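You operate a simulated robot arm through the tools that you are given. There is no shell and no other tool. Be economical: measure what you need, move in short steps, check, and stop when the job is done.

The job below is to be done with a simulated two-armed robot. You get a single attempt, and the scene is never put back.

Task
Shake the bath card's bottle even and stand it in the bath.
Fine: lid shut, heat knob as the card says, stirrer on.
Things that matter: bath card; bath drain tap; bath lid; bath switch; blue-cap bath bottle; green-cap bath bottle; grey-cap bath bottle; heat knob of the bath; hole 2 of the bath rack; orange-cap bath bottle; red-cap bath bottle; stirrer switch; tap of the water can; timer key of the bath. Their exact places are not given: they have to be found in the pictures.

Only the result counts: the job must be done as asked and must still hold three seconds after the hand-in. Knocking over, shifting, dropping, spilling or breaking anything else fails it. Lids that push on must go on centred and level and be pressed home; caps that screw on are set level and turned clockwise until they are tight.

Robot
Two 7-joint arms with two-finger parallel grippers on one trunk, on a base that drives. Base frame: it is fixed to the floor where the robot stands at the start and does not move with it; the origin is under the middle of the robot, x ahead of it, y to its left, z up. Readings come in mm, degrees, newtons and seconds.
The left shoulder is at the start at [60, 143, 926], the right one opposite. With the tool pointing down near the work surface each hand reaches from about 300 to 720 mm from the robot's upright axis, wherever it stands, measured 20 degrees to its own side. Places, roughly: bath card [400, -400, 900]; bath drain tap [500, -400, 1100]; bath lid [500, -200, 1200]; bath switch [400, -100, 1000]; heat knob of the bath [400, -300, 900]; hole 2 of the bath rack [500, -200, 1000]; stirrer switch [400, -100, 1000]; tap of the water can [700, -500, 1300]; timer key of the bath [400, -200, 900]. Payload 1.57 kg a hand.
The tool frame of a hand sits at the grasp point between the pads (the TCP): z along the fingers, y along the line on which they close. The tips reach 30 mm beyond it. Largest opening 110 mm; finger width 24, thickness 12; the body of the gripper, 48 by 112 mm, starts 78 mm behind the TCP.
Orientation is that of the tool frame in the base frame, as [roll, pitch, yaw] about the fixed x, y, z axes, in that order (R = Rz(yaw) Ry(pitch) Rx(roll)). With the fingers straight down and closing along the base's y, the tool's x points along the base's -x, its y along +y and its z along -z.

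Tools
- The arms move only by the tool jog_arm. It takes "left_moves", "right_moves" or both (then of equal length, played together; a hand with none holds still); each is a list of rows, each an object of numbers (a shift or turn left out is 0, a gripper value left out holds the last): "dx", "dy", "dz": the shift along the base's x, y, z in mm; "wx", "wy", "wz": the turn, a rotation vector about the base's x, y, z in degrees; "hand": the gripper command, from -1 (shut) to 1 (fully open), values between in proportion. In form: [{"dx": .., "dy": .., "dz": .., "wx": .., "wy": .., "wz": .., "hand": ..}, ...]. A call has 1 to 20 rows; each row is the pose to reach, as a shift and turn from the pose commanded when the call began. Rows are played at 5 a second. More than 50 mm and 8.6 degrees between two rows, or a gripper value outside its range, and nothing of the call is played. A pose out of reach is approached as far as the arm can. The call stops where the force on the tool passes 90 N (or 10 N more than at its start, if that is more) or the arm is blocked; 0.2 s more then pass. The fingers move at their own pace (about 45 mm/s each) and stop on an object; they squeeze with about 21 N. The grip force told is the motor's: it shows also when the fingers shut on nothing. Time passes only in rows, and 0.2 s behind the last, so rows that repeat a pose let the fingers close. It gives the time, the measured TCP pose, the force on the tool (base axes), the opening and the grip force at its end, in the units of the frame above (readings bear some noise), with the torque about the TCP (base axes, N m) and any sound that the robot's microphone picked up.
- Cameras (640 x 400 px; columns grow to the right, rows downward): "scene" is now at [52.3, -14.8, 1542.9]; the picture's right is [-0.16, -0.99, 0.00], its down [-0.68, 0.11, -0.72] and it looks along [0.71, -0.12, -0.69] (base axes); focal length 282 px, centre (320, 200). "left" rides on the left gripper at [70, -16, -141] in its tool frame; the picture's right is [0.23, 0.97, 0.00], its down [-0.86, 0.20, -0.48] and it looks along [-0.47, 0.11, 0.88] (tool axes); focal length 222 px, centre (320, 200). "right" rides on the right gripper at [70, 16, -141] in its tool frame; the picture's right is [-0.23, 0.97, 0.00], its down [-0.86, -0.20, -0.48] and it looks along [-0.47, -0.11, 0.88] (tool axes); focal length 222 px, centre (320, 200).
- get_image(camera): a new picture of that camera. The clock stands still meanwhile.
- lift_body(by): slides the trunk up (or, below 0, down) by that many mm; the arms and the scene camera ride with it, the base frame stays. It gives what a move gives, with no picture.
- drive_base(legs): drives the robot by 1 to 6 legs, each [ahead, left, turn to the left] in mm, mm and degrees, along the robot's own axes; the way and the turn of a leg run together, so that a leg with both is an arc; at most 1500 mm and 180 degrees a leg. The arms and the cameras ride along, it lands a little off, and it stops where it bumps. It gives what a move gives.
- turn_head(pan, tilt): turns the head with the scene camera to pan (to the left, within 86 degrees either way) and tilt (down, from -29 to 69), counted from straight ahead of the robot. It gives what a move gives.
- measure_at(camera, pixels): for up to 12 pixels [column, row] of the newest picture of that camera ("zoom" is the newest enlarged one), the place [x, y, z] in the base frame of the surface seen there, good to about 3 mm. The clock stands still meanwhile.
- close_up(camera, box): a new picture of the part [left, top, right, bottom] of that camera's present view, enlarged. The clock stands still meanwhile.
- hand_in(): hands the job in; it is judged then, once.

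Go step by step. Measure first, check grasps and placings, and put right what went wrong. The budget is 80 turns and 70 pictures, counting those below and the enlarged ones. Unless the task says otherwise, let go and move clear before handing in, and close with one line.

The tools are called as a command line: name --argument value ..., lists and objects as JSON in quotes. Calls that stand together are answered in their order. jog_arm: Moves the arms, as the interface text tells. Its arguments: {"type":"object","properties":{"left_moves":{"type":"array"},"right_moves":{"type":"array"}},"required":[]} The other tools are called the same way: lift_body (by) slides the trunk up or down; drive_base (legs) drives the base; turn_head (pan, tilt) turns the head that bears the scene camera; get_image (camera) takes a picture; measure_at (camera, pixels) gives the place of the surface under pixels of a picture; close_up (camera, box) takes an enlarged picture of a part of a camera's view; hand_in () hands the job in.

At the start:

```text
time: 0.0
left_tool_pos: [432.8, 158.1, 999.0]
left_orientation: [179.9, -0.1, 180.0]
left_force: [-0.6, 0.0, 0.1]
left_moment: [0.0, 0.03, -0.02]
left_gripper_width: 110.1
left_finger_force: 0.1
right_tool_pos: [379.8, -263.3, 999.7]
right_orientation: [179.9, 0.0, -180.0]
right_force: [0.2, -0.3, 0.1]
right_moment: [0.01, -0.02, -0.06]
right_gripper_width: 109.9
right_finger_force: 0.1
trunk travel left (down, up): [-525.0, 65.0]
robot x, y, heading: [0.6, -2.6, -0.1]
head pan, tilt: [-9.4, 43.9]
```

scene: 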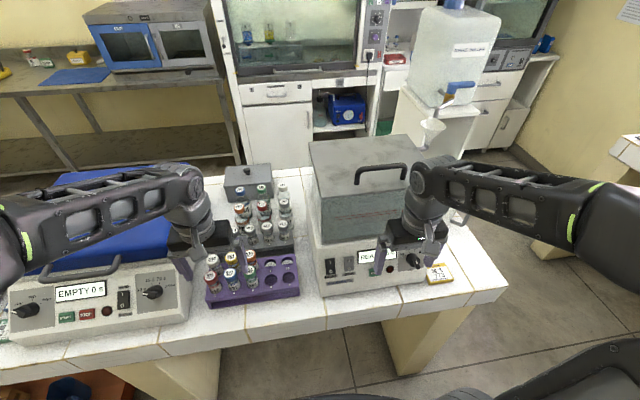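
right: 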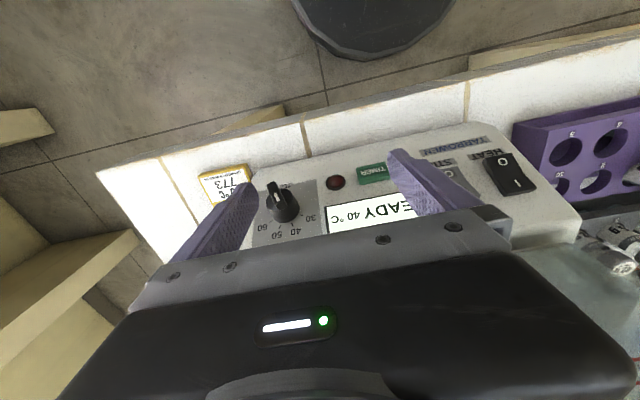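
left: 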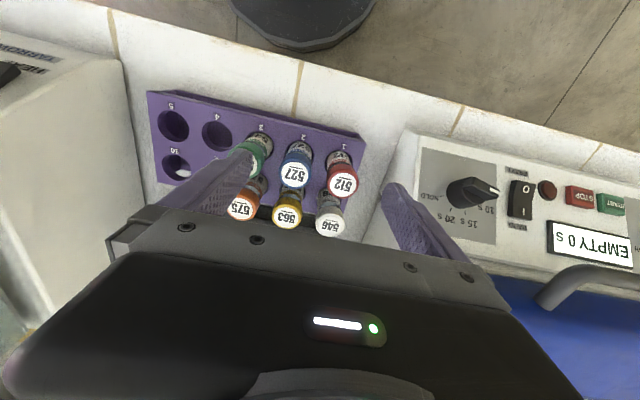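

The pictures show the bath with its panel at scene (380,265), a card at (440,272), and a purple rack of bottles at (250,280). I'll read the card, the panel and the bottles enlarged.

close_up --camera "right" --box '[180, 130, 340, 250]'

close_up --camera "scene" --box '[300, 220, 480, 320]'

close_up --camera "left" --box '[140, 80, 380, 240]'

close_up --camera "scene" --box '[190, 160, 310, 310]'

```text
3.33 times, centred on (260, 190) of right
```

zoom: 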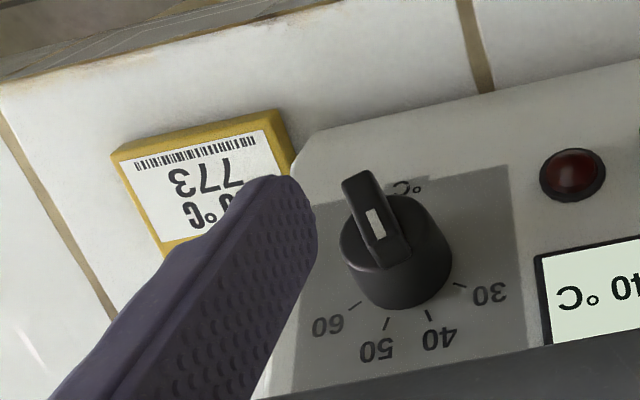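

```text
3.56 times, centred on (390, 270) of scene
```

zoom: 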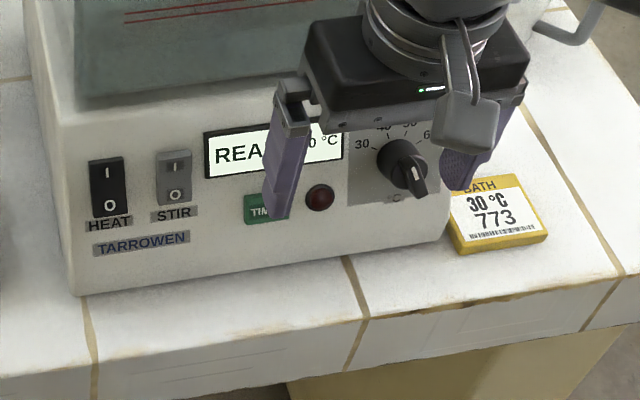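

```text
2.50 times, centred on (260, 160) of left
```

zoom: 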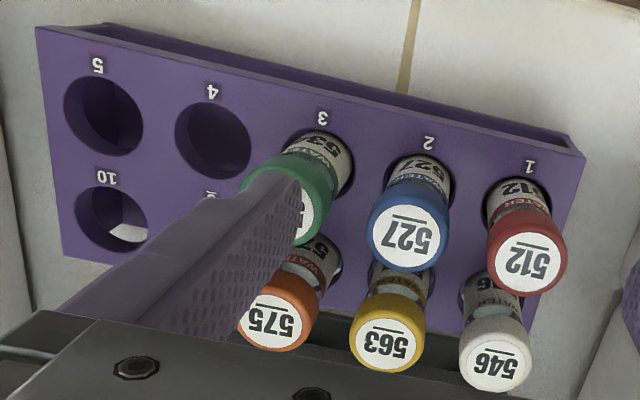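

```text
2.67 times, centred on (250, 235) of scene
```

zoom: 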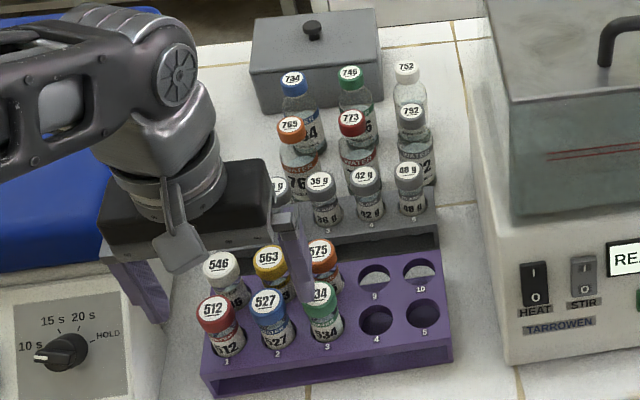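

The card reads "BATH 30 °C 773", and the red-cap bottle 773 stands behind the racks. I'll move the arms off the view, then look again.

jog_arm --right_moves '[{"dz": 40, "dx": -20}, {"dz": 80, "dx": -40, "dy": -40}, {"dz": 100, "dx": -60, "dy": -80}, {"dz": 100, "dx": -60, "dy": -120}, {"dz": 100, "dx": -60, "dy": -160}]' --left_moves '[{"dz": 40}, {"dz": 80, "dy": 40}, {"dz": 100, "dy": 80, "dx": -30}, {"dz": 100, "dy": 120, "dx": -60}, {"dz": 100, "dy": 160, "dx": -60}]'

get_image --camera "scene"

close_up --camera "scene" --box '[290, 120, 480, 310]'

```text
refused: row 2 steps farther than a row can; nothing moved
```

```text
62 pictures are left
```

scene: 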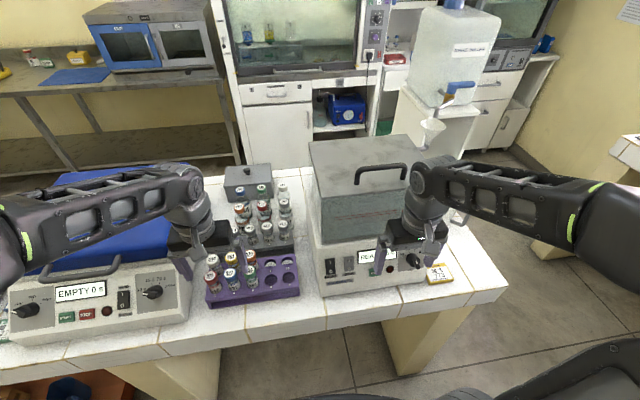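

```text
2.11 times, centred on (385, 215) of scene
```

zoom: 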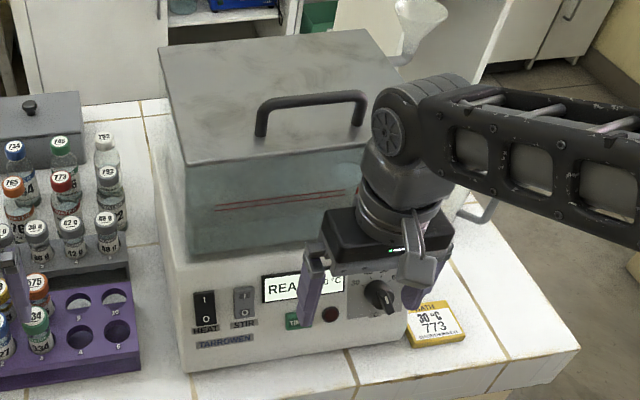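

The move was refused for step size, so I'll repeat it in smaller steps before taking new pictures.

jog_arm --right_moves '[{"dz": 40, "dx": -20}, {"dz": 80, "dx": -40}, {"dz": 100, "dx": -60, "dy": -35}, {"dz": 100, "dx": -60, "dy": -75}, {"dz": 100, "dx": -60, "dy": -120}, {"dz": 100, "dx": -60, "dy": -160}]' --left_moves '[{"dz": 40}, {"dz": 80}, {"dz": 100, "dy": 30, "dx": -30}, {"dz": 100, "dy": 70, "dx": -40}, {"dz": 100, "dy": 110, "dx": -40}, {"dz": 100, "dy": 150, "dx": -40}]'

```text
time: 1.4
left_tool_pos: [393.3, 308.8, 1097.8]
left_orientation: [180.0, -0.2, 179.9]
left_force: [0.5, 0.3, 0.1]
left_moment: [-0.02, 0.02, 0.0]
left_gripper_width: 110.5
left_finger_force: 0.0
right_tool_pos: [318.1, -426.3, 1097.5]
right_orientation: [180.0, -0.1, -180.0]
right_force: [0.7, -0.7, 0.2]
right_moment: [0.02, 0.01, 0.02]
right_gripper_width: 110.0
right_finger_force: 0.1
trunk travel left (down, up): [-525.0, 65.0]
robot x, y, heading: [-1.6, -2.3, -0.1]
head pan, tilt: [-9.4, 43.9]
```

get_image --camera "scene"

close_up --camera "scene" --box '[300, 220, 480, 320]'

close_up --camera "scene" --box '[190, 150, 340, 310]'

```text
60 pictures are left
```

scene: 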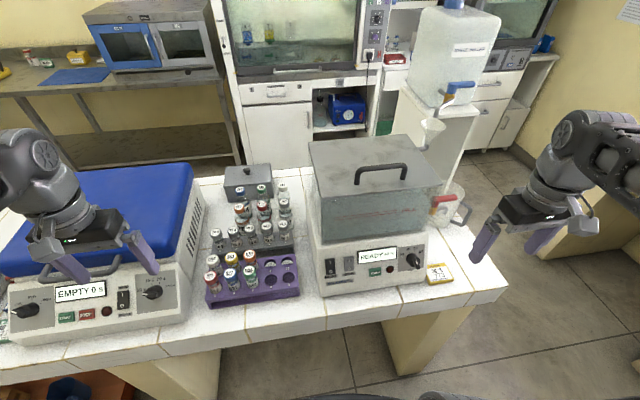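

```text
3.56 times, centred on (390, 270) of scene
```

zoom: 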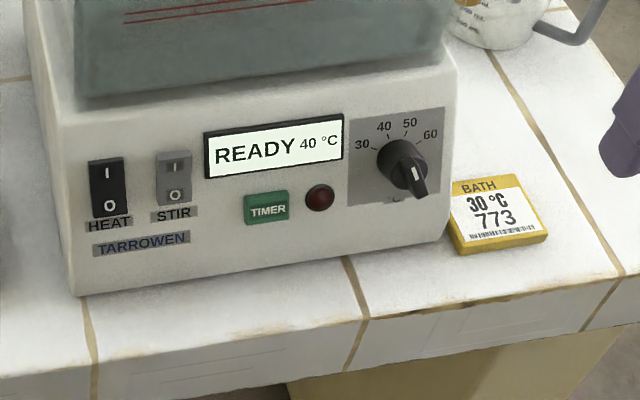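

```text
2.50 times, centred on (265, 230) of scene
```

zoom: 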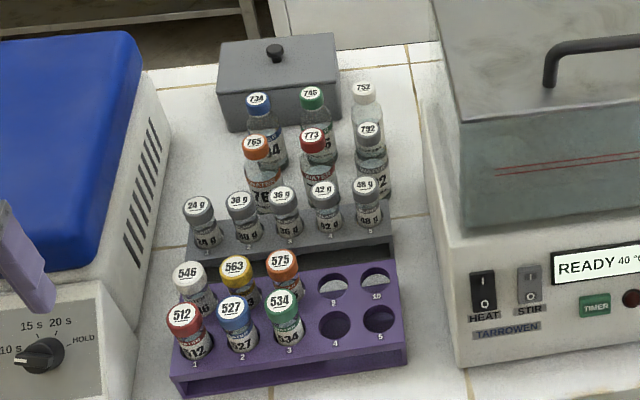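

The panel is clear now: HEAT and STIR rockers, display "READY 40 °C", knob 30–60. I'll measure the parts.

measure_at --camera "scene" --pixels '[[381, 166], [361, 177], [404, 173], [309, 139], [404, 134], [446, 183], [321, 199], [323, 236], [321, 285], [418, 258], [347, 264], [440, 272]]'

measure_at --camera "zoom" --pixels '[[311, 131], [257, 141], [312, 90], [257, 98], [363, 87], [368, 130], [335, 284], [378, 320], [310, 170], [363, 185], [322, 190], [282, 195]]'

close_up --camera "scene" --box '[380, 230, 440, 280]'

close_up --camera "scene" --box '[225, 165, 305, 235]'

close_up --camera "scene" --box '[300, 120, 480, 250]'

```text
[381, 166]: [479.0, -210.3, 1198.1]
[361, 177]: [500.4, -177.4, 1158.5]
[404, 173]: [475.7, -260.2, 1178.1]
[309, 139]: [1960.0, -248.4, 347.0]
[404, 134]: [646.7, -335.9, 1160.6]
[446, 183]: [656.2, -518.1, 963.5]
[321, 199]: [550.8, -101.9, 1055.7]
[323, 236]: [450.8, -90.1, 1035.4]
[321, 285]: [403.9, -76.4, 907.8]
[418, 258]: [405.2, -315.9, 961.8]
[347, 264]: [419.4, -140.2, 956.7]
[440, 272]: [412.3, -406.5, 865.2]
```

```text
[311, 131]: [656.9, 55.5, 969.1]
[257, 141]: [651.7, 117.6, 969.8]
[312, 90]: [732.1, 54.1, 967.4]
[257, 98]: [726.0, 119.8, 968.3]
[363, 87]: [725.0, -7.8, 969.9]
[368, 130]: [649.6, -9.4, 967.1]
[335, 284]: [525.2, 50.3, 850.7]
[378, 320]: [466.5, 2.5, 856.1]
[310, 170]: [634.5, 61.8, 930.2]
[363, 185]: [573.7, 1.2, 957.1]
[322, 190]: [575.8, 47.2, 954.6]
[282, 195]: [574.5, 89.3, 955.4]
```

```text
8.00 times, centred on (410, 255) of scene
```

zoom: 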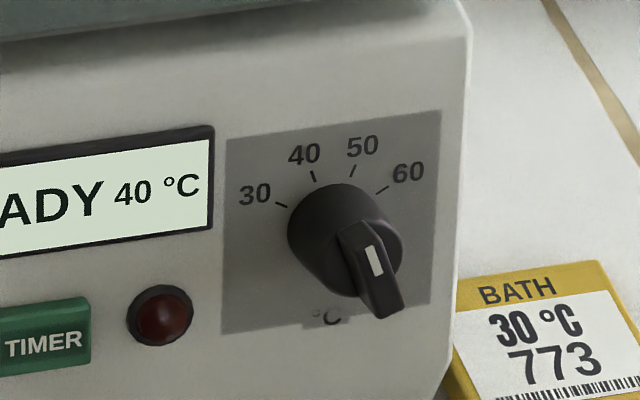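

```text
5.71 times, centred on (265, 200) of scene
```

zoom: 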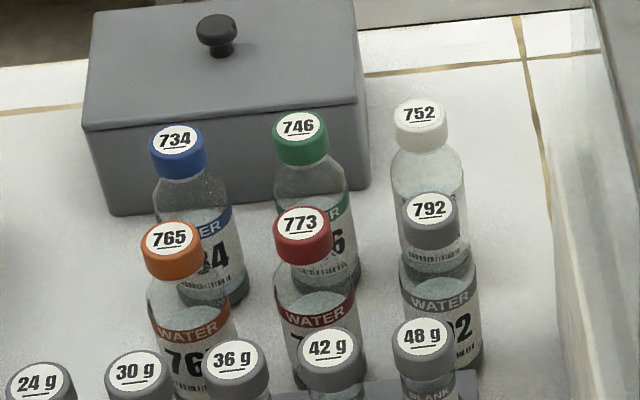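

```text
3.08 times, centred on (390, 185) of scene
```

zoom: 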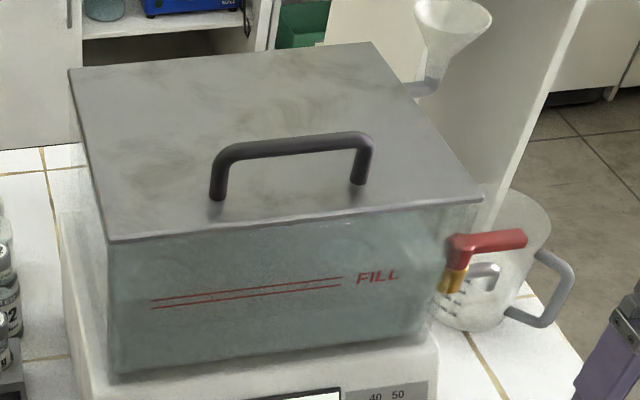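

The tank wall bears a double "FILL" line, with a drain tap, jug and fill funnel beside it. I'll check the water level against that mark.

close_up --camera "scene" --box '[310, 185, 450, 250]'

close_up --camera "scene" --box '[390, 60, 510, 160]'

measure_at --camera "scene" --pixels '[[347, 219], [390, 211], [318, 232], [420, 222], [430, 185], [345, 190], [326, 145], [434, 130], [460, 88], [441, 206], [380, 145]]'

```text
4.57 times, centred on (380, 218) of scene
```

zoom: 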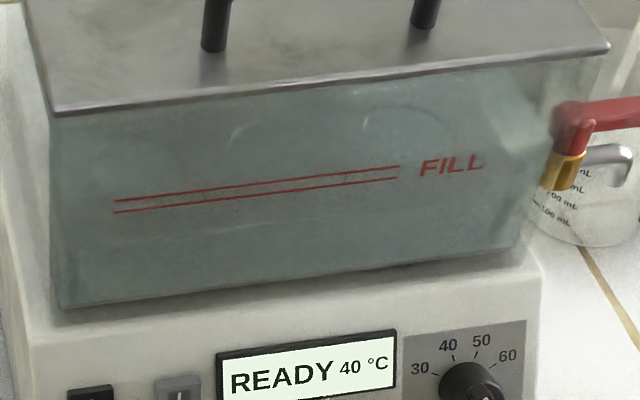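

```text
4.00 times, centred on (450, 110) of scene
```

zoom: 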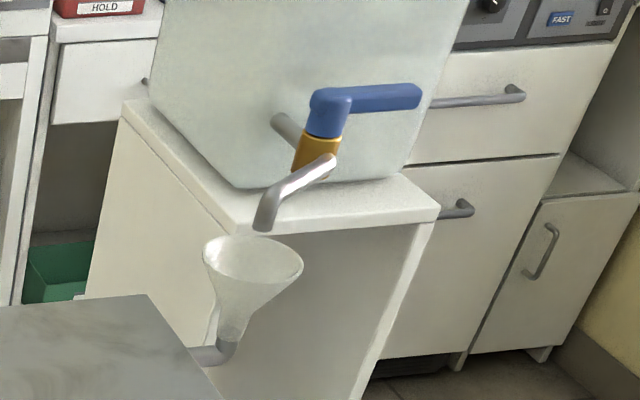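

```text
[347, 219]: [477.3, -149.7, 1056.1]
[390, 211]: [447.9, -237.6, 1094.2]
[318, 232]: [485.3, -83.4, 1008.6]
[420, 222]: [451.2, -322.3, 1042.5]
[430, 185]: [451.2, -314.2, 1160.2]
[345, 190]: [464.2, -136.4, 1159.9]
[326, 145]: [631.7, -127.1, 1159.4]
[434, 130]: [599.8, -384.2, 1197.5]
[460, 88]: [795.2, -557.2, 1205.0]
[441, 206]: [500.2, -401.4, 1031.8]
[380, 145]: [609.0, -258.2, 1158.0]
```

The water level isn't clear through the glass, so I'll view it later with a hand camera. First I'll back the base away to give room for a forward-pointing right hand, used on the knob and switch.

drive_base --legs '[[-230, 0, 0]]'

jog_arm --right_moves '[{"wy": -8}, {"wy": -16}, {"wy": -24, "dy": 20}, {"wy": -32, "dy": 40}, {"wy": -40, "dy": 60}, {"wy": -48, "dy": 80}, {"wy": -56, "dy": 100}, {"wy": -64, "dy": 110}, {"wy": -70, "dy": 110}]'

get_image --camera "right"

```text
time: 3.1
left_tool_pos: [164.9, 307.3, 1097.3]
left_orientation: [180.0, 0.1, 179.8]
left_force: [0.4, 0.6, -0.3]
left_moment: [0.0, -0.01, 0.02]
left_gripper_width: 110.2
left_finger_force: 0.0
right_tool_pos: [85.6, -426.0, 1097.7]
right_orientation: [-179.9, 0.1, 179.9]
right_force: [-0.2, -0.1, 0.3]
right_moment: [0.0, -0.01, -0.01]
right_gripper_width: 110.2
right_finger_force: 0.1
trunk travel left (down, up): [-525.0, 65.0]
robot x, y, heading: [-227.9, 1.8, 0.0]
head pan, tilt: [-9.4, 43.9]
```

```text
time: 5.1
left_tool_pos: [165.4, 307.4, 1097.3]
left_orientation: [180.0, 0.0, 179.9]
left_force: [-0.2, -0.3, 0.7]
left_moment: [0.01, -0.01, -0.02]
left_gripper_width: 110.0
left_finger_force: 0.1
right_tool_pos: [111.7, -389.4, 1153.5]
right_orientation: [179.2, 70.0, 179.3]
right_force: [0.1, -0.1, 0.1]
right_moment: [0.04, 0.01, 0.06]
right_gripper_width: 109.8
right_finger_force: 0.1
right hand out of reach, approached as far as the arm can: row 6, 7, 8, 9
trunk travel left (down, up): [-525.0, 65.0]
robot x, y, heading: [-224.9, -1.3, 0.0]
head pan, tilt: [-9.4, 43.9]
```

```text
52 pictures are left
```

right: 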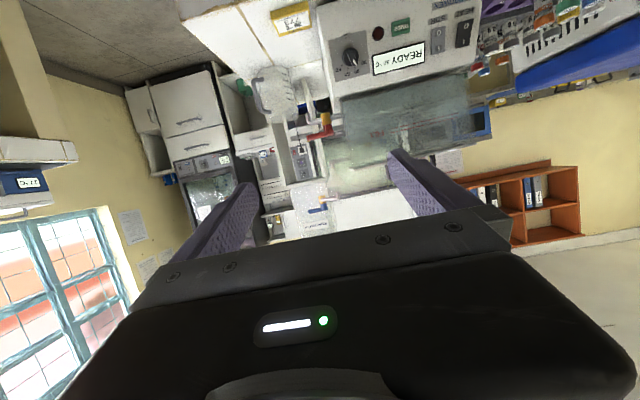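

The hand camera now faces the tank (upside down). I'll zoom in on the glass.

close_up --camera "right" --box '[310, 70, 500, 200]'

close_up --camera "right" --box '[320, 0, 490, 100]'

```text
3.08 times, centred on (405, 135) of right
```

zoom: 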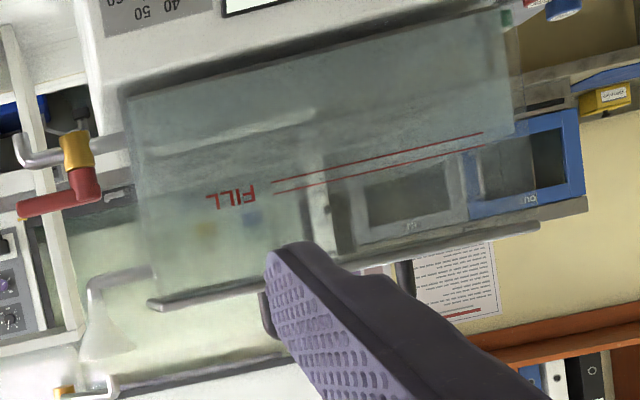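

```text
3.76 times, centred on (405, 50) of right
```

zoom: 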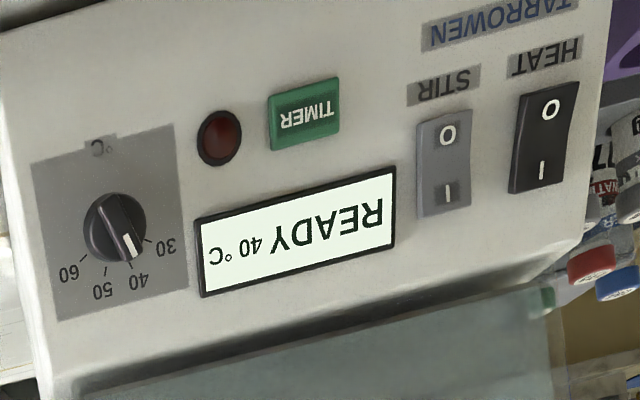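

From this view the knob's white mark points at 40 and its bar runs 5 to 11 o'clock, so it needs about 40° counter-clockwise to reach 30. I'll measure the knob, the marks and the STIR rocker.

measure_at --camera "zoom" --pixels '[[115, 225], [130, 248], [110, 205], [50, 170], [170, 150], [180, 290], [60, 300], [447, 190], [445, 140], [550, 110], [541, 170], [150, 240]]'

close_up --camera "right" --box '[325, 25, 375, 85]'

close_up --camera "right" --box '[425, 10, 485, 60]'

```text
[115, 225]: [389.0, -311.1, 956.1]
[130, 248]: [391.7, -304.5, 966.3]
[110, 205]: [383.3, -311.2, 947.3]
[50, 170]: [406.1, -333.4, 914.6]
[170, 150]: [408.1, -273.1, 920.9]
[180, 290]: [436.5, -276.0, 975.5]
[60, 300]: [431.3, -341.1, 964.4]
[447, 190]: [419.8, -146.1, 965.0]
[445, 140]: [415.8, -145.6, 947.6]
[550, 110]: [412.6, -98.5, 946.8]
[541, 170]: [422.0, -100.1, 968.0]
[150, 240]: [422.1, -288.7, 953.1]
```

```text
6.67 times, centred on (350, 55) of right
```

zoom: 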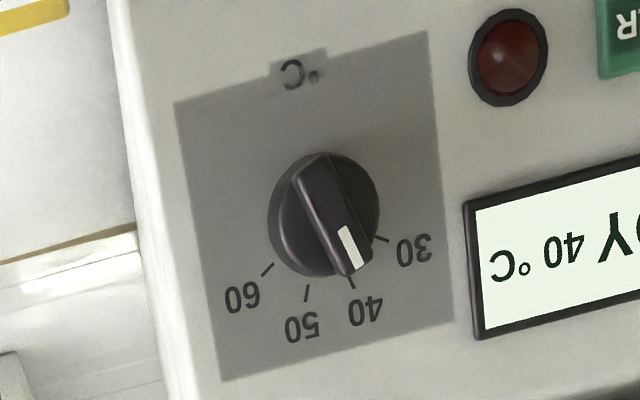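

```text
8.00 times, centred on (455, 35) of right
```

zoom: 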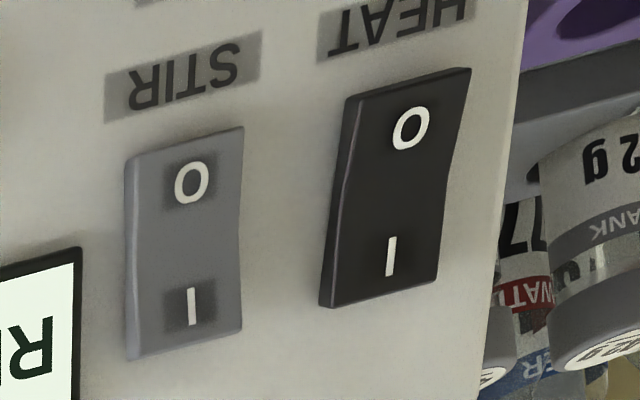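

HEAT appears pressed at I (on), and STIR appears off. I'll refine the bath's yaw and face tilt from the scene camera.

get_image --camera "scene"

```text
47 pictures are left
```

scene: 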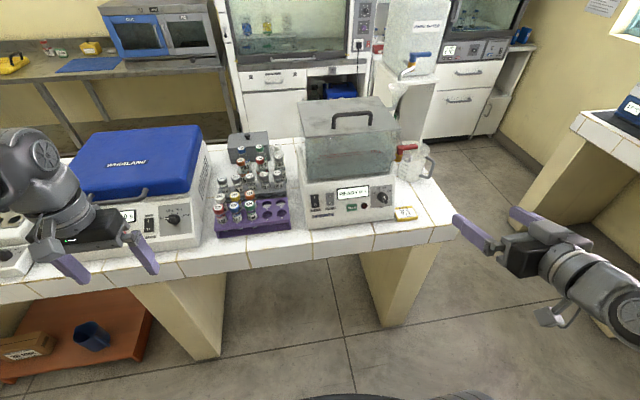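

measure_at --camera "scene" --pixels '[[312, 135], [388, 129], [307, 106], [370, 101], [334, 129], [371, 126], [352, 113], [306, 220], [310, 186], [393, 180], [385, 209], [340, 216]]'

close_up --camera "scene" --box '[295, 90, 440, 230]'

```text
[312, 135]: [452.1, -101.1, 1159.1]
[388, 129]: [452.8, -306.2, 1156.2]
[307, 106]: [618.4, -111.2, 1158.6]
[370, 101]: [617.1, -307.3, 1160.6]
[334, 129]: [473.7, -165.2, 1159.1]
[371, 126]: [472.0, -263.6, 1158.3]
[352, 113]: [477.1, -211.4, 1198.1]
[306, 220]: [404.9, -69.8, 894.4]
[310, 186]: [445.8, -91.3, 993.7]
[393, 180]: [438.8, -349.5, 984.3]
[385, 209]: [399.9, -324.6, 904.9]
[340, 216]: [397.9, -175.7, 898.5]
```

```text
2.86 times, centred on (368, 160) of scene
```

zoom: 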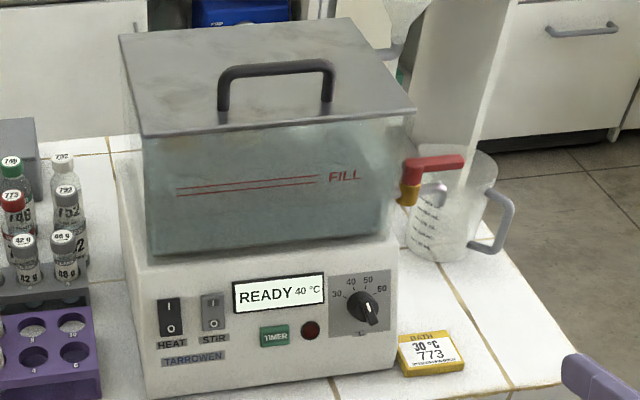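

The bath is square to the base frame, with its face tilted about 24°. The lid handle at x≈475 against a lid of 440–650 suggests a hinge at the back. Next I'll move the right hand forward to pre-approach the knob and find out which pose the shifts count from.

jog_arm --right_moves '[{"dx": 45}, {"dx": 90}, {"dx": 130}, {"dx": 150}, {"dx": 150, "hand": 0.1}, {"dx": 150, "hand": 0.1}]'

```text
time: 6.5
left_tool_pos: [165.3, 308.7, 1097.2]
left_orientation: [180.0, 0.0, 179.8]
left_force: [-0.1, 0.3, -0.5]
left_moment: [0.01, 0.02, 0.01]
left_gripper_width: 110.0
left_finger_force: 0.1
right_tool_pos: [260.1, -384.1, 1152.3]
right_orientation: [179.6, 70.0, 179.4]
right_force: [-1.0, 0.1, 0.2]
right_moment: [-0.04, -0.02, -0.02]
right_gripper_width: 60.3
right_finger_force: 0.1
trunk travel left (down, up): [-525.0, 65.0]
robot x, y, heading: [-230.0, 3.7, -0.2]
head pan, tilt: [-9.4, 43.9]
```

Shifts count from the achieved pose. I'll go to the pre-grasp in front of the knob, rolled to match the bar.

jog_arm --right_moves '[{"dx": 10, "dy": 18, "dz": -38, "wx": -4.5, "wy": 1, "wz": 2}, {"dx": 20, "dy": 37, "dz": -76, "wx": -9, "wy": 2, "wz": 4}, {"dx": 30, "dy": 55, "dz": -114, "wx": -13.7, "wy": 3, "wz": 6}, {"dx": 40, "dy": 75, "dz": -156, "wx": -18.3, "wy": 4, "wz": 8.1}]'

get_image --camera "right"

```text
time: 7.5
left_tool_pos: [166.0, 308.6, 1097.1]
left_orientation: [180.0, -0.2, 179.8]
left_force: [0.8, 0.3, 0.0]
left_moment: [0.0, 0.02, 0.01]
left_gripper_width: 109.9
left_finger_force: 0.0
right_tool_pos: [295.8, -308.5, 995.9]
right_orientation: [-143.3, 59.3, -138.4]
right_force: [0.5, 0.6, -0.4]
right_moment: [0.02, 0.01, 0.01]
right_gripper_width: 60.6
right_finger_force: 0.0
trunk travel left (down, up): [-525.0, 65.0]
robot x, y, heading: [-226.3, 3.5, -0.3]
head pan, tilt: [-9.4, 43.9]
```

```text
45 pictures are left
```

right: 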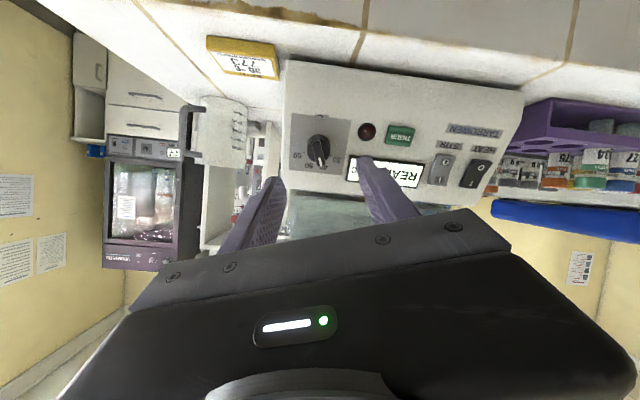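

close_up --camera "right" --box '[285, 105, 365, 180]'

measure_at --camera "right" --pixels '[[319, 151], [321, 161], [317, 141], [295, 165], [340, 168], [345, 125], [297, 118], [447, 161], [444, 178], [473, 179], [478, 165], [318, 146]]'

```text
5.33 times, centred on (325, 142) of right
```

zoom: 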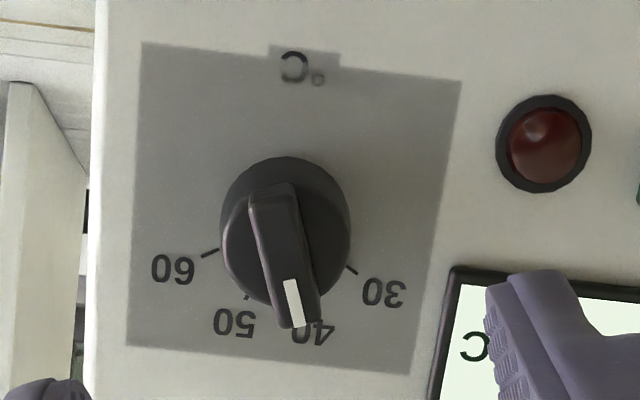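

```text
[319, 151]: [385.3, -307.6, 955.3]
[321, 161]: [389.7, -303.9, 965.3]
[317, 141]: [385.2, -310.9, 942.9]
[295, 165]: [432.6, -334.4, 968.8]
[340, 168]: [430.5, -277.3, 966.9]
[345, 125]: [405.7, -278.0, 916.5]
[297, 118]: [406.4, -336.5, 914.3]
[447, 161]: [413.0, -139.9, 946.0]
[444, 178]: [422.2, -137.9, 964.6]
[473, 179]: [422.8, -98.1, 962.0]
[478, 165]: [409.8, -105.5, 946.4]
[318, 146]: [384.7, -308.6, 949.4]
```

The bar centre is about [387,-307,954] at about 18°. I'll advance along the panel normal and close on it.

jog_arm --right_moves '[{"dx": 38, "dy": 0.5, "dz": -17}, {"dx": 60, "dy": 1, "dz": -28}, {"dx": 76, "dy": 1, "dz": -35}, {"dx": 76, "dy": 1, "dz": -35, "hand": -0.3}, {"dx": 76, "dy": 1, "dz": -35, "hand": -0.8}, {"dx": 76, "dy": 1, "dz": -35, "hand": -0.8}, {"dx": 76, "dy": 1, "dz": -35, "hand": -0.8}]'

get_image --camera "right"

```text
time: 9.1
left_tool_pos: [164.8, 307.8, 1098.2]
left_orientation: [179.9, -0.1, 179.7]
left_force: [-0.1, -0.3, -0.5]
left_moment: [-0.05, 0.0, 0.01]
left_gripper_width: 109.9
left_finger_force: 0.0
right_tool_pos: [375.2, -309.7, 963.1]
right_orientation: [-143.3, 59.4, -138.3]
right_force: [0.6, -5.5, 3.9]
right_moment: [-0.1, -0.05, -0.25]
right_gripper_width: 27.9
right_finger_force: 30.5
trunk travel left (down, up): [-525.0, 65.0]
robot x, y, heading: [-228.6, 2.6, -0.3]
head pan, tilt: [-9.4, 43.9]
```

```text
43 pictures are left
```

right: 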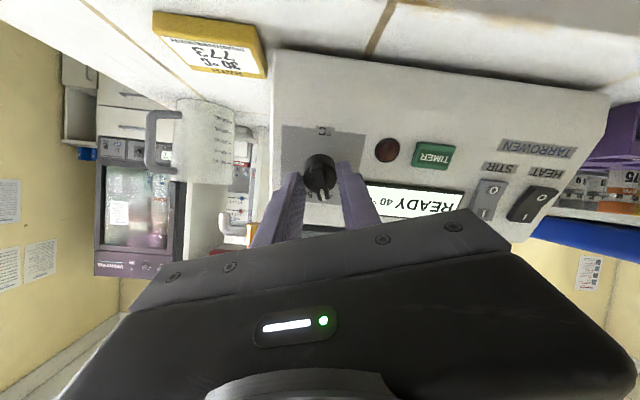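

The fingers hold the knob at 28 mm (its body). I'll turn 40° counter-clockwise and read the display.

jog_arm --right_moves '[{"wx": -7.3, "wz": 3.26}, {"wx": -14.6, "wz": 6.5}, {"wx": -21.9, "wz": 9.8}, {"wx": -29.2, "wz": 13}, {"wx": -36.5, "wz": 16.3}, {"wx": -36.5, "wz": 16.3}]'

get_image --camera "right"

close_up --camera "scene" --box '[300, 160, 420, 230]'

```text
time: 10.5
left_tool_pos: [166.3, 306.8, 1096.2]
left_orientation: [179.9, 0.0, 179.7]
left_force: [0.0, 0.2, -0.3]
left_moment: [0.01, -0.01, -0.03]
left_gripper_width: 109.9
left_finger_force: 0.1
right_tool_pos: [375.8, -308.9, 963.6]
right_orientation: [-117.8, 27.4, -103.1]
right_force: [14.3, -9.5, 7.1]
right_moment: [0.07, -0.5, -0.07]
right_gripper_width: 28.1
right_finger_force: 38.4
trunk travel left (down, up): [-525.0, 65.0]
robot x, y, heading: [-230.0, 2.0, -0.3]
head pan, tilt: [-9.4, 43.9]
```

```text
42 pictures are left
```

right: 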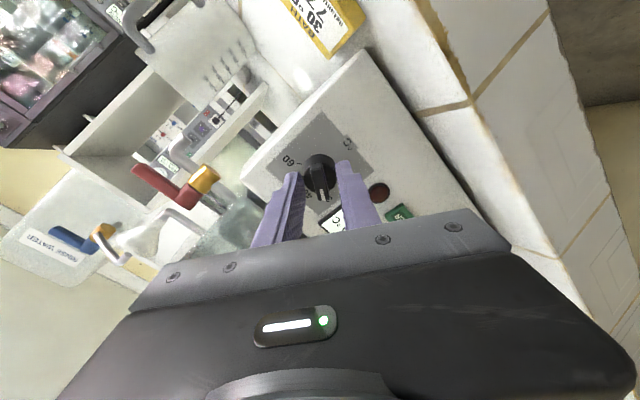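

```text
5.33 times, centred on (360, 195) of scene
```

zoom: 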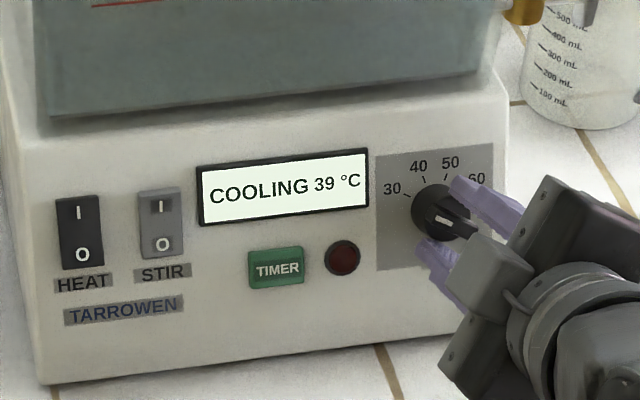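

The display now says COOLING 39 °C and the knob looks to be toward 30. I'll let go, back off and check.

jog_arm --right_moves '[{"hand": -0.2}, {"hand": 0}, {"dx": -30, "dz": 13}, {"dx": -73, "dz": 33}, {"dx": -115, "dz": 50}, {"dx": -115, "dz": 50, "wx": 7.3, "wz": -3.26}, {"dx": -115, "dz": 50, "wx": 14.6, "wz": -6.5}, {"dx": -115, "dz": 50, "wx": 21.9, "wz": -9.8}, {"dx": -115, "dz": 50, "wx": 29.2, "wz": -13}, {"dx": -115, "dz": 50, "wx": 36.5, "wz": -16.3}, {"dx": -115, "dz": 50, "wx": 43.8, "wz": -19.5}, {"dx": -115, "dz": 50, "wx": 51.1, "wz": -22.8}, {"dx": -115, "dz": 50, "wx": 54.8, "wz": -24.4, "hand": -1}, {"dx": -115, "dz": 50, "wx": 54.8, "wz": -24.4, "hand": -1}, {"dx": -115, "dz": 50, "wx": 54.8, "wz": -24.4, "hand": -1}]'

get_image --camera "right"

close_up --camera "right" --box '[270, 80, 400, 190]'

```text
time: 13.7
left_tool_pos: [165.6, 308.7, 1096.7]
left_orientation: [180.0, 0.1, 179.8]
left_force: [0.5, -0.3, 0.7]
left_moment: [0.04, 0.03, 0.02]
left_gripper_width: 109.8
left_finger_force: 0.1
right_tool_pos: [273.6, -317.4, 1018.3]
right_orientation: [178.7, 66.1, 179.4]
right_force: [0.1, -0.1, -0.3]
right_moment: [0.0, -0.01, -0.02]
right_gripper_width: 0.0
right_finger_force: 8.2
right hand out of reach, approached as far as the arm can: row 5, 6, 7, 8, 9, 10, 11, 12, 13, 14, 15
trunk travel left (down, up): [-525.0, 65.0]
robot x, y, heading: [-230.3, 0.5, -0.2]
head pan, tilt: [-9.4, 43.9]
```

```text
40 pictures are left
```

right: 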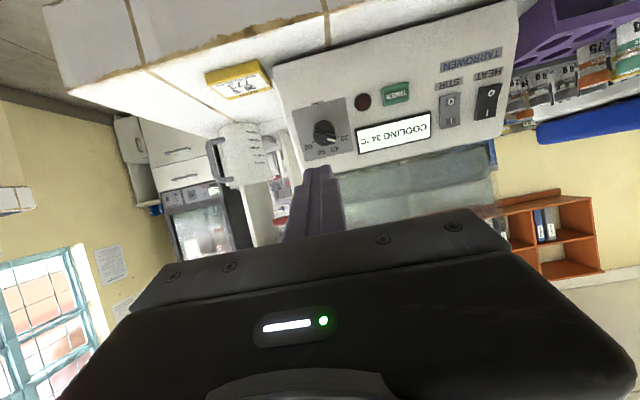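

```text
3.64 times, centred on (335, 135) of right
```

zoom: 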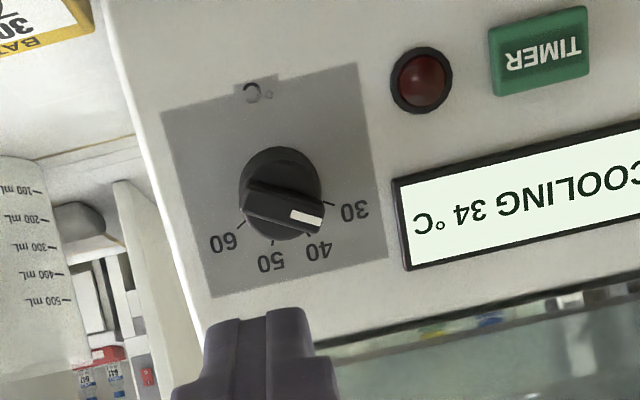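

The pointer is near 30, and the display is cooling through 34 °C. Next I'll press the I end of the STIR rocker with closed fingertips.

jog_arm --right_moves '[{"dy": 45}, {"dy": 90}, {"dy": 135, "dx": 30}, {"dy": 178, "dx": 50, "dz": -6}, {"dx": 68, "dy": 178, "dz": -12}, {"dx": 68, "dy": 178, "dz": -12}]'

get_image --camera "right"

```text
refused: row 3 steps farther than a row can; nothing moved
```

```text
38 pictures are left
```

right: 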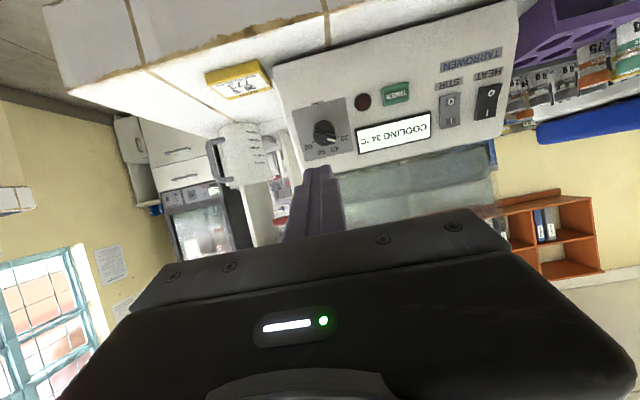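

The step was too large. I'll repeat it with smaller steps.

jog_arm --right_moves '[{"dy": 40}, {"dy": 80, "dx": 10}, {"dy": 115, "dx": 25}, {"dy": 150, "dx": 45, "dz": -4}, {"dx": 60, "dy": 178, "dz": -8}, {"dx": 68, "dy": 178, "dz": -12}, {"dx": 68, "dy": 178, "dz": -12}]'

get_image --camera "right"

```text
time: 15.3
left_tool_pos: [166.1, 308.2, 1096.7]
left_orientation: [180.0, 0.0, 179.8]
left_force: [0.0, 0.0, 0.2]
left_moment: [-0.02, 0.0, -0.04]
left_gripper_width: 109.9
left_finger_force: 0.1
right_tool_pos: [342.6, -139.7, 1005.6]
right_orientation: [178.9, 66.2, 179.5]
right_force: [0.4, -0.3, 0.2]
right_moment: [-0.01, -0.02, 0.03]
right_gripper_width: 0.0
right_finger_force: 20.4
right hand out of reach, approached as far as the arm can: row 1, 2, 3
trunk travel left (down, up): [-525.0, 65.0]
robot x, y, heading: [-231.1, 0.9, -0.1]
head pan, tilt: [-9.4, 43.9]
```

```text
37 pictures are left
```

right: 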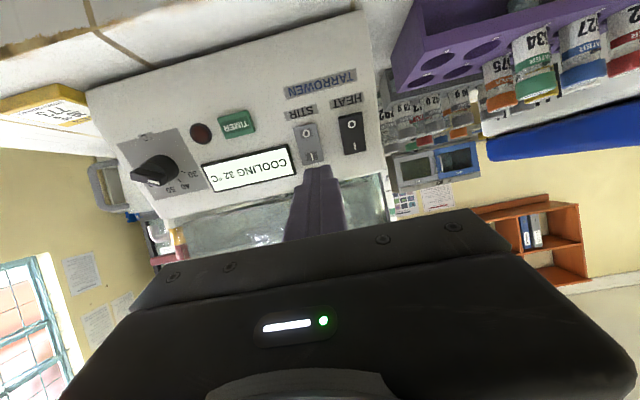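

The finger is aligned with STIR. I'll advance until it presses.

jog_arm --right_moves '[{"dx": 40, "dz": -17.8}, {"dx": 50, "dz": -22.3}, {"dx": 55, "dz": -24.5}, {"dx": 58, "dz": -25.8}, {"dx": 61, "dz": -27.2}]'

close_up --camera "scene" --box '[295, 160, 415, 235]'

```text
time: 16.5
left_tool_pos: [158.7, 308.1, 1100.6]
left_orientation: [180.0, 0.3, 179.8]
left_force: [0.5, -0.2, 0.6]
left_moment: [0.04, 0.01, -0.01]
left_gripper_width: 110.0
left_finger_force: 0.0
right_tool_pos: [393.9, -139.2, 981.5]
right_orientation: [178.8, 66.6, 179.5]
right_force: [-42.7, -2.3, 26.7]
right_moment: [-0.29, 0.35, 0.01]
right_gripper_width: 0.0
right_finger_force: 21.2
trunk travel left (down, up): [-525.0, 65.0]
robot x, y, heading: [-226.8, 4.0, -0.2]
head pan, tilt: [-9.4, 43.9]
```

```text
5.33 times, centred on (355, 198) of scene
```

zoom: 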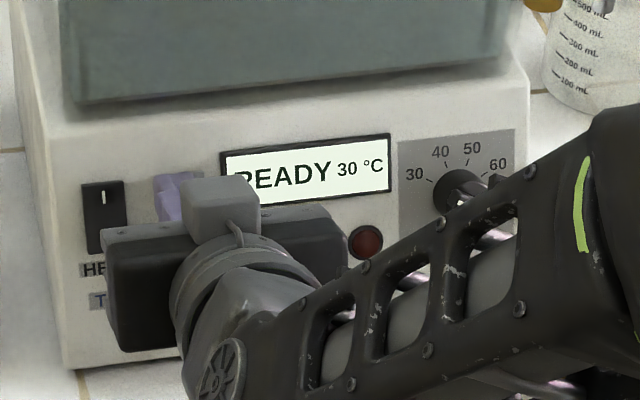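

READY 30 °C confirms the knob. The press reached about 50 N, so I'll retreat and check the rocker.

jog_arm --right_moves '[{"dx": -30, "dz": 13}, {"dx": -60, "dz": 27}, {"dx": -70, "dz": 70}]'

get_image --camera "right"

close_up --camera "right" --box '[180, 40, 400, 240]'

```text
time: 17.3
left_tool_pos: [163.0, 308.4, 1097.5]
left_orientation: [-180.0, 0.1, 179.8]
left_force: [0.0, 0.1, -0.2]
left_moment: [0.0, -0.04, 0.01]
left_gripper_width: 109.9
left_finger_force: 0.1
right_tool_pos: [327.0, -139.2, 1046.7]
right_orientation: [178.7, 66.2, 179.5]
right_force: [0.7, -0.1, -0.1]
right_moment: [-0.02, -0.02, -0.02]
right_gripper_width: 0.0
right_finger_force: 20.8
trunk travel left (down, up): [-525.0, 65.0]
robot x, y, heading: [-227.8, -1.0, -0.3]
head pan, tilt: [-9.4, 43.9]
```

```text
35 pictures are left
```

right: 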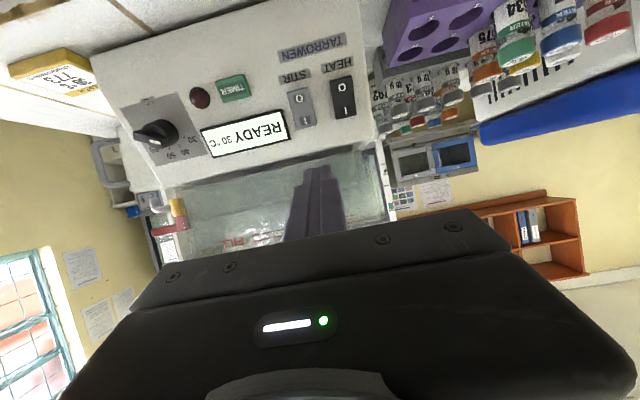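

```text
2.00 times, centred on (290, 140) of right
```

zoom: 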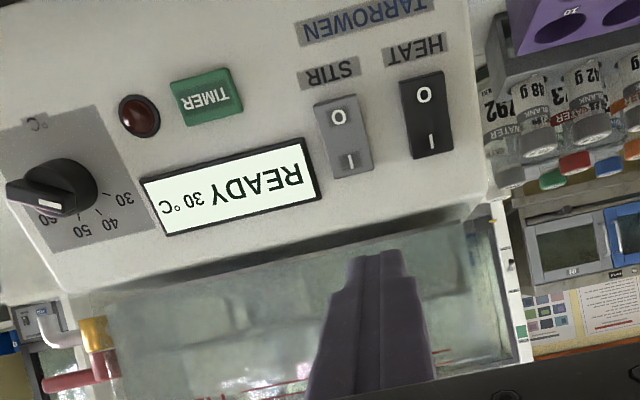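

close_up --camera "right" --box '[275, 65, 365, 135]'

close_up --camera "right" --box '[150, 140, 400, 260]'

```text
5.71 times, centred on (320, 100) of right
```

zoom: 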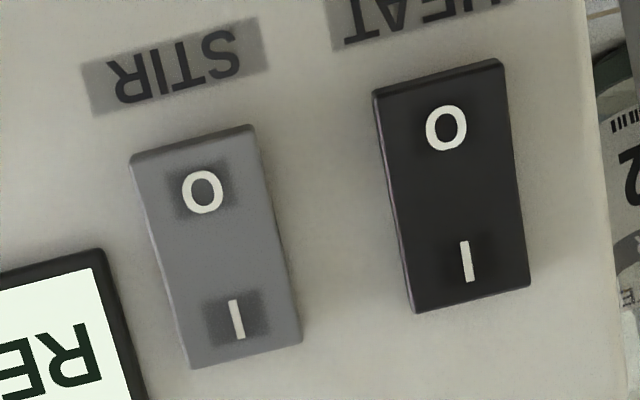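

```text
2.56 times, centred on (275, 200) of right
```

zoom: 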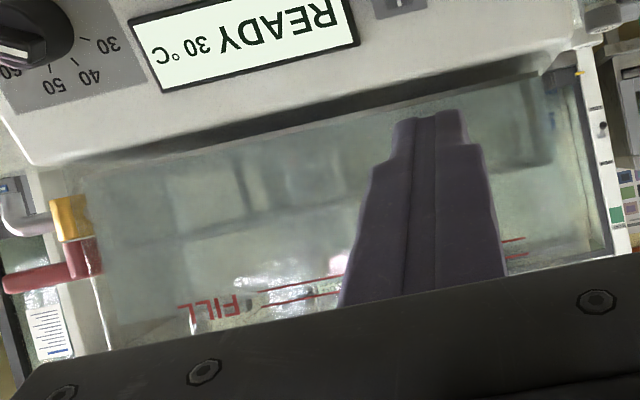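

The STIR rocker now sits like HEAT (I pressed), and the water surface lies at the FILL mark. Next comes the lid: I'll raise the right hand and roll it so the fingers close across the handle bar.

jog_arm --right_moves '[{"dz": 30, "dy": -7, "wx": -7.5, "wz": 3.3}, {"dz": 60, "dy": -14, "wx": -15, "wz": 6.6}, {"dz": 90, "dy": -21, "wx": -22.5, "wz": 10}, {"dz": 120, "dy": -28, "wx": -30, "wz": 13.3}, {"dz": 150, "dy": -35, "wx": -37.5, "wz": 16.6}, {"dz": 180, "dy": -42, "wx": -45, "wz": 20}, {"dz": 210, "dy": -49, "wx": -52.5, "wz": 23.3}, {"dz": 240, "dy": -56, "wx": -60, "wz": 26.6}, {"dz": 260, "dy": -63, "wx": -67.5, "wz": 30}, {"dz": 260, "dy": -70, "wx": -75, "wz": 33.3}, {"dz": 260, "dy": -75, "wx": -82.3, "wz": 36.6, "hand": 0}, {"dz": 260, "dy": -75, "wx": -82.3, "wz": 36.6, "hand": 0}]'

jog_arm --right_moves '[{"wy": 8}, {"wy": 16}, {"wy": 24}, {"wy": 32}, {"wy": 40}, {"wy": 40}]'

drive_base --legs '[[170, 0, 0]]'

```text
time: 20.1
left_tool_pos: [166.2, 308.7, 1096.6]
left_orientation: [-179.8, 0.0, 179.7]
left_force: [-0.8, 0.8, 0.0]
left_moment: [-0.08, -0.02, 0.01]
left_gripper_width: 110.0
left_finger_force: 0.0
right_tool_pos: [285.7, -64.8, 1356.0]
right_orientation: [-108.5, -0.9, -72.6]
right_force: [-0.6, -1.1, 0.4]
right_moment: [0.0, 0.01, -0.02]
right_gripper_width: 55.1
right_finger_force: 0.0
right hand out of reach, approached as far as the arm can: row 7, 8, 9, 10
trunk travel left (down, up): [-525.0, 65.0]
robot x, y, heading: [-228.7, -1.8, -0.3]
head pan, tilt: [-9.4, 43.9]
stopped in row 12 (right hand): the arm was blocked; the commanded pose is now the measured one
```

```text
time: 21.5
left_tool_pos: [166.7, 307.2, 1098.0]
left_orientation: [179.9, 0.0, 179.7]
left_force: [-0.3, -0.1, 0.2]
left_moment: [0.0, -0.01, -0.02]
left_gripper_width: 109.6
left_finger_force: 0.1
right_tool_pos: [288.8, -66.6, 1343.2]
right_orientation: [-146.4, 10.3, -75.5]
right_force: [0.6, 0.4, -0.4]
right_moment: [-0.02, 0.03, 0.01]
right_gripper_width: 55.1
right_finger_force: 0.1
right hand out of reach, approached as far as the arm can: row 5, 6
trunk travel left (down, up): [-525.0, 65.0]
robot x, y, heading: [-228.6, 2.2, -0.4]
head pan, tilt: [-9.4, 43.9]
```

```text
time: 23.0
left_tool_pos: [337.9, 308.9, 1096.6]
left_orientation: [-179.9, 0.0, 179.9]
left_force: [-1.4, -0.4, 0.3]
left_moment: [0.01, 0.04, 0.02]
left_gripper_width: 110.0
left_finger_force: 0.1
right_tool_pos: [460.4, -64.8, 1341.4]
right_orientation: [-146.3, 10.3, -75.4]
right_force: [0.1, -0.4, 1.0]
right_moment: [-0.03, 0.02, 0.02]
right_gripper_width: 55.1
right_finger_force: 0.0
trunk travel left (down, up): [-525.0, 65.0]
robot x, y, heading: [-61.0, -2.5, -0.2]
head pan, tilt: [-9.4, 43.9]
```

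The arm was limited there and drifted to y −65. I'll correct the orientation and position to above the handle.

jog_arm --right_moves '[{"dx": -3, "dy": -37, "dz": 0, "wx": -3, "wy": 3, "wz": -3.3}, {"dx": -6, "dy": -75, "dz": 0, "wx": -6, "wy": 6.2, "wz": -6.6}, {"dx": -12, "dy": -112, "dz": -20, "wx": -9, "wy": 9.3, "wz": -10}, {"dx": -12, "dy": -149, "dz": -40, "wx": -11.9, "wy": 12.3, "wz": -13.2}, {"dx": -12, "dy": -149, "dz": -66, "wx": -11.9, "wy": 12.3, "wz": -13.2}, {"dx": -12, "dy": -149, "dz": -66, "wx": -11.9, "wy": 12.3, "wz": -13.2}]'

get_image --camera "scene"

```text
time: 24.4
left_tool_pos: [337.6, 310.6, 1095.0]
left_orientation: [-179.9, -0.1, -179.9]
left_force: [0.8, 0.2, 0.0]
left_moment: [-0.03, -0.03, 0.03]
left_gripper_width: 110.2
left_finger_force: 0.1
right_tool_pos: [462.1, -223.3, 1240.3]
right_orientation: [-159.8, 0.0, -90.0]
right_force: [0.0, -0.3, -0.2]
right_moment: [0.0, 0.03, 0.02]
right_gripper_width: 55.1
right_finger_force: 0.1
right hand out of reach, approached as far as the arm can: row 1, 2, 3, 4, 5, 6
trunk travel left (down, up): [-525.0, 65.0]
robot x, y, heading: [-53.5, 2.5, -0.0]
head pan, tilt: [-9.4, 43.9]
```

```text
31 pictures are left
```

scene: 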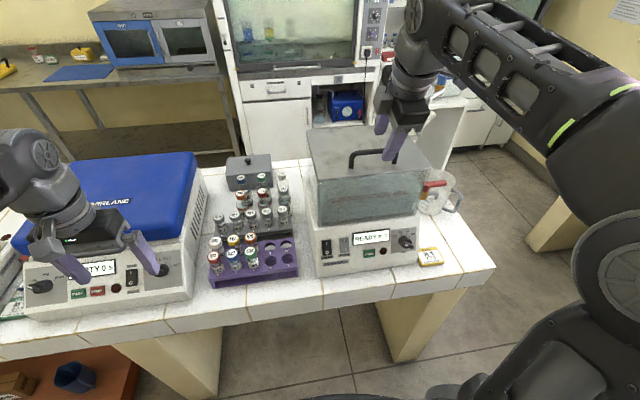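

The orientation is right above the handle. I'll raise the trunk fully for reach, then descend on the handle and check.

lift_body --by 64

jog_arm --right_moves '[{"dx": -7, "dy": 9, "dz": -40}, {"dx": -7, "dy": 9, "dz": -49}]'

close_up --camera "scene" --box '[290, 90, 450, 220]'

```text
time: 25.4
left_tool_pos: [335.6, 309.4, 1161.2]
left_orientation: [180.0, 0.0, 180.0]
left_force: [-0.3, 1.1, -0.2]
left_moment: [-0.04, 0.01, -0.03]
left_gripper_width: 110.1
left_finger_force: 0.0
right_tool_pos: [459.2, -224.4, 1305.6]
right_orientation: [-159.8, 0.2, -89.9]
right_force: [-0.3, 0.0, 0.0]
right_moment: [0.01, 0.02, 0.03]
right_gripper_width: 55.1
right_finger_force: 0.0
trunk travel left (down, up): [-589.0, 1.0]
robot x, y, heading: [-53.5, 1.1, -0.4]
head pan, tilt: [-9.4, 43.9]
```

```text
time: 26.0
left_tool_pos: [337.4, 310.4, 1161.7]
left_orientation: [180.0, -0.1, 179.9]
left_force: [0.0, 0.0, -0.3]
left_moment: [0.02, 0.03, 0.01]
left_gripper_width: 110.0
left_finger_force: 0.1
right_tool_pos: [454.8, -216.3, 1255.8]
right_orientation: [-159.8, 0.1, -90.0]
right_force: [-0.1, -0.7, 1.2]
right_moment: [0.02, 0.01, 0.0]
right_gripper_width: 54.6
right_finger_force: 0.0
trunk travel left (down, up): [-589.0, 1.0]
robot x, y, heading: [-60.6, 5.0, 0.1]
head pan, tilt: [-9.4, 43.9]
```

```text
3.08 times, centred on (370, 155) of scene
```

zoom: 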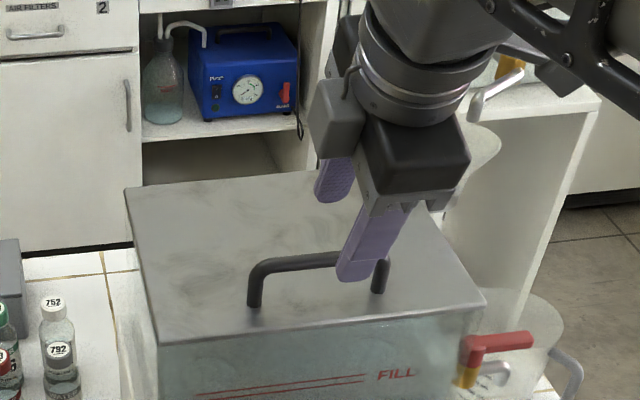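

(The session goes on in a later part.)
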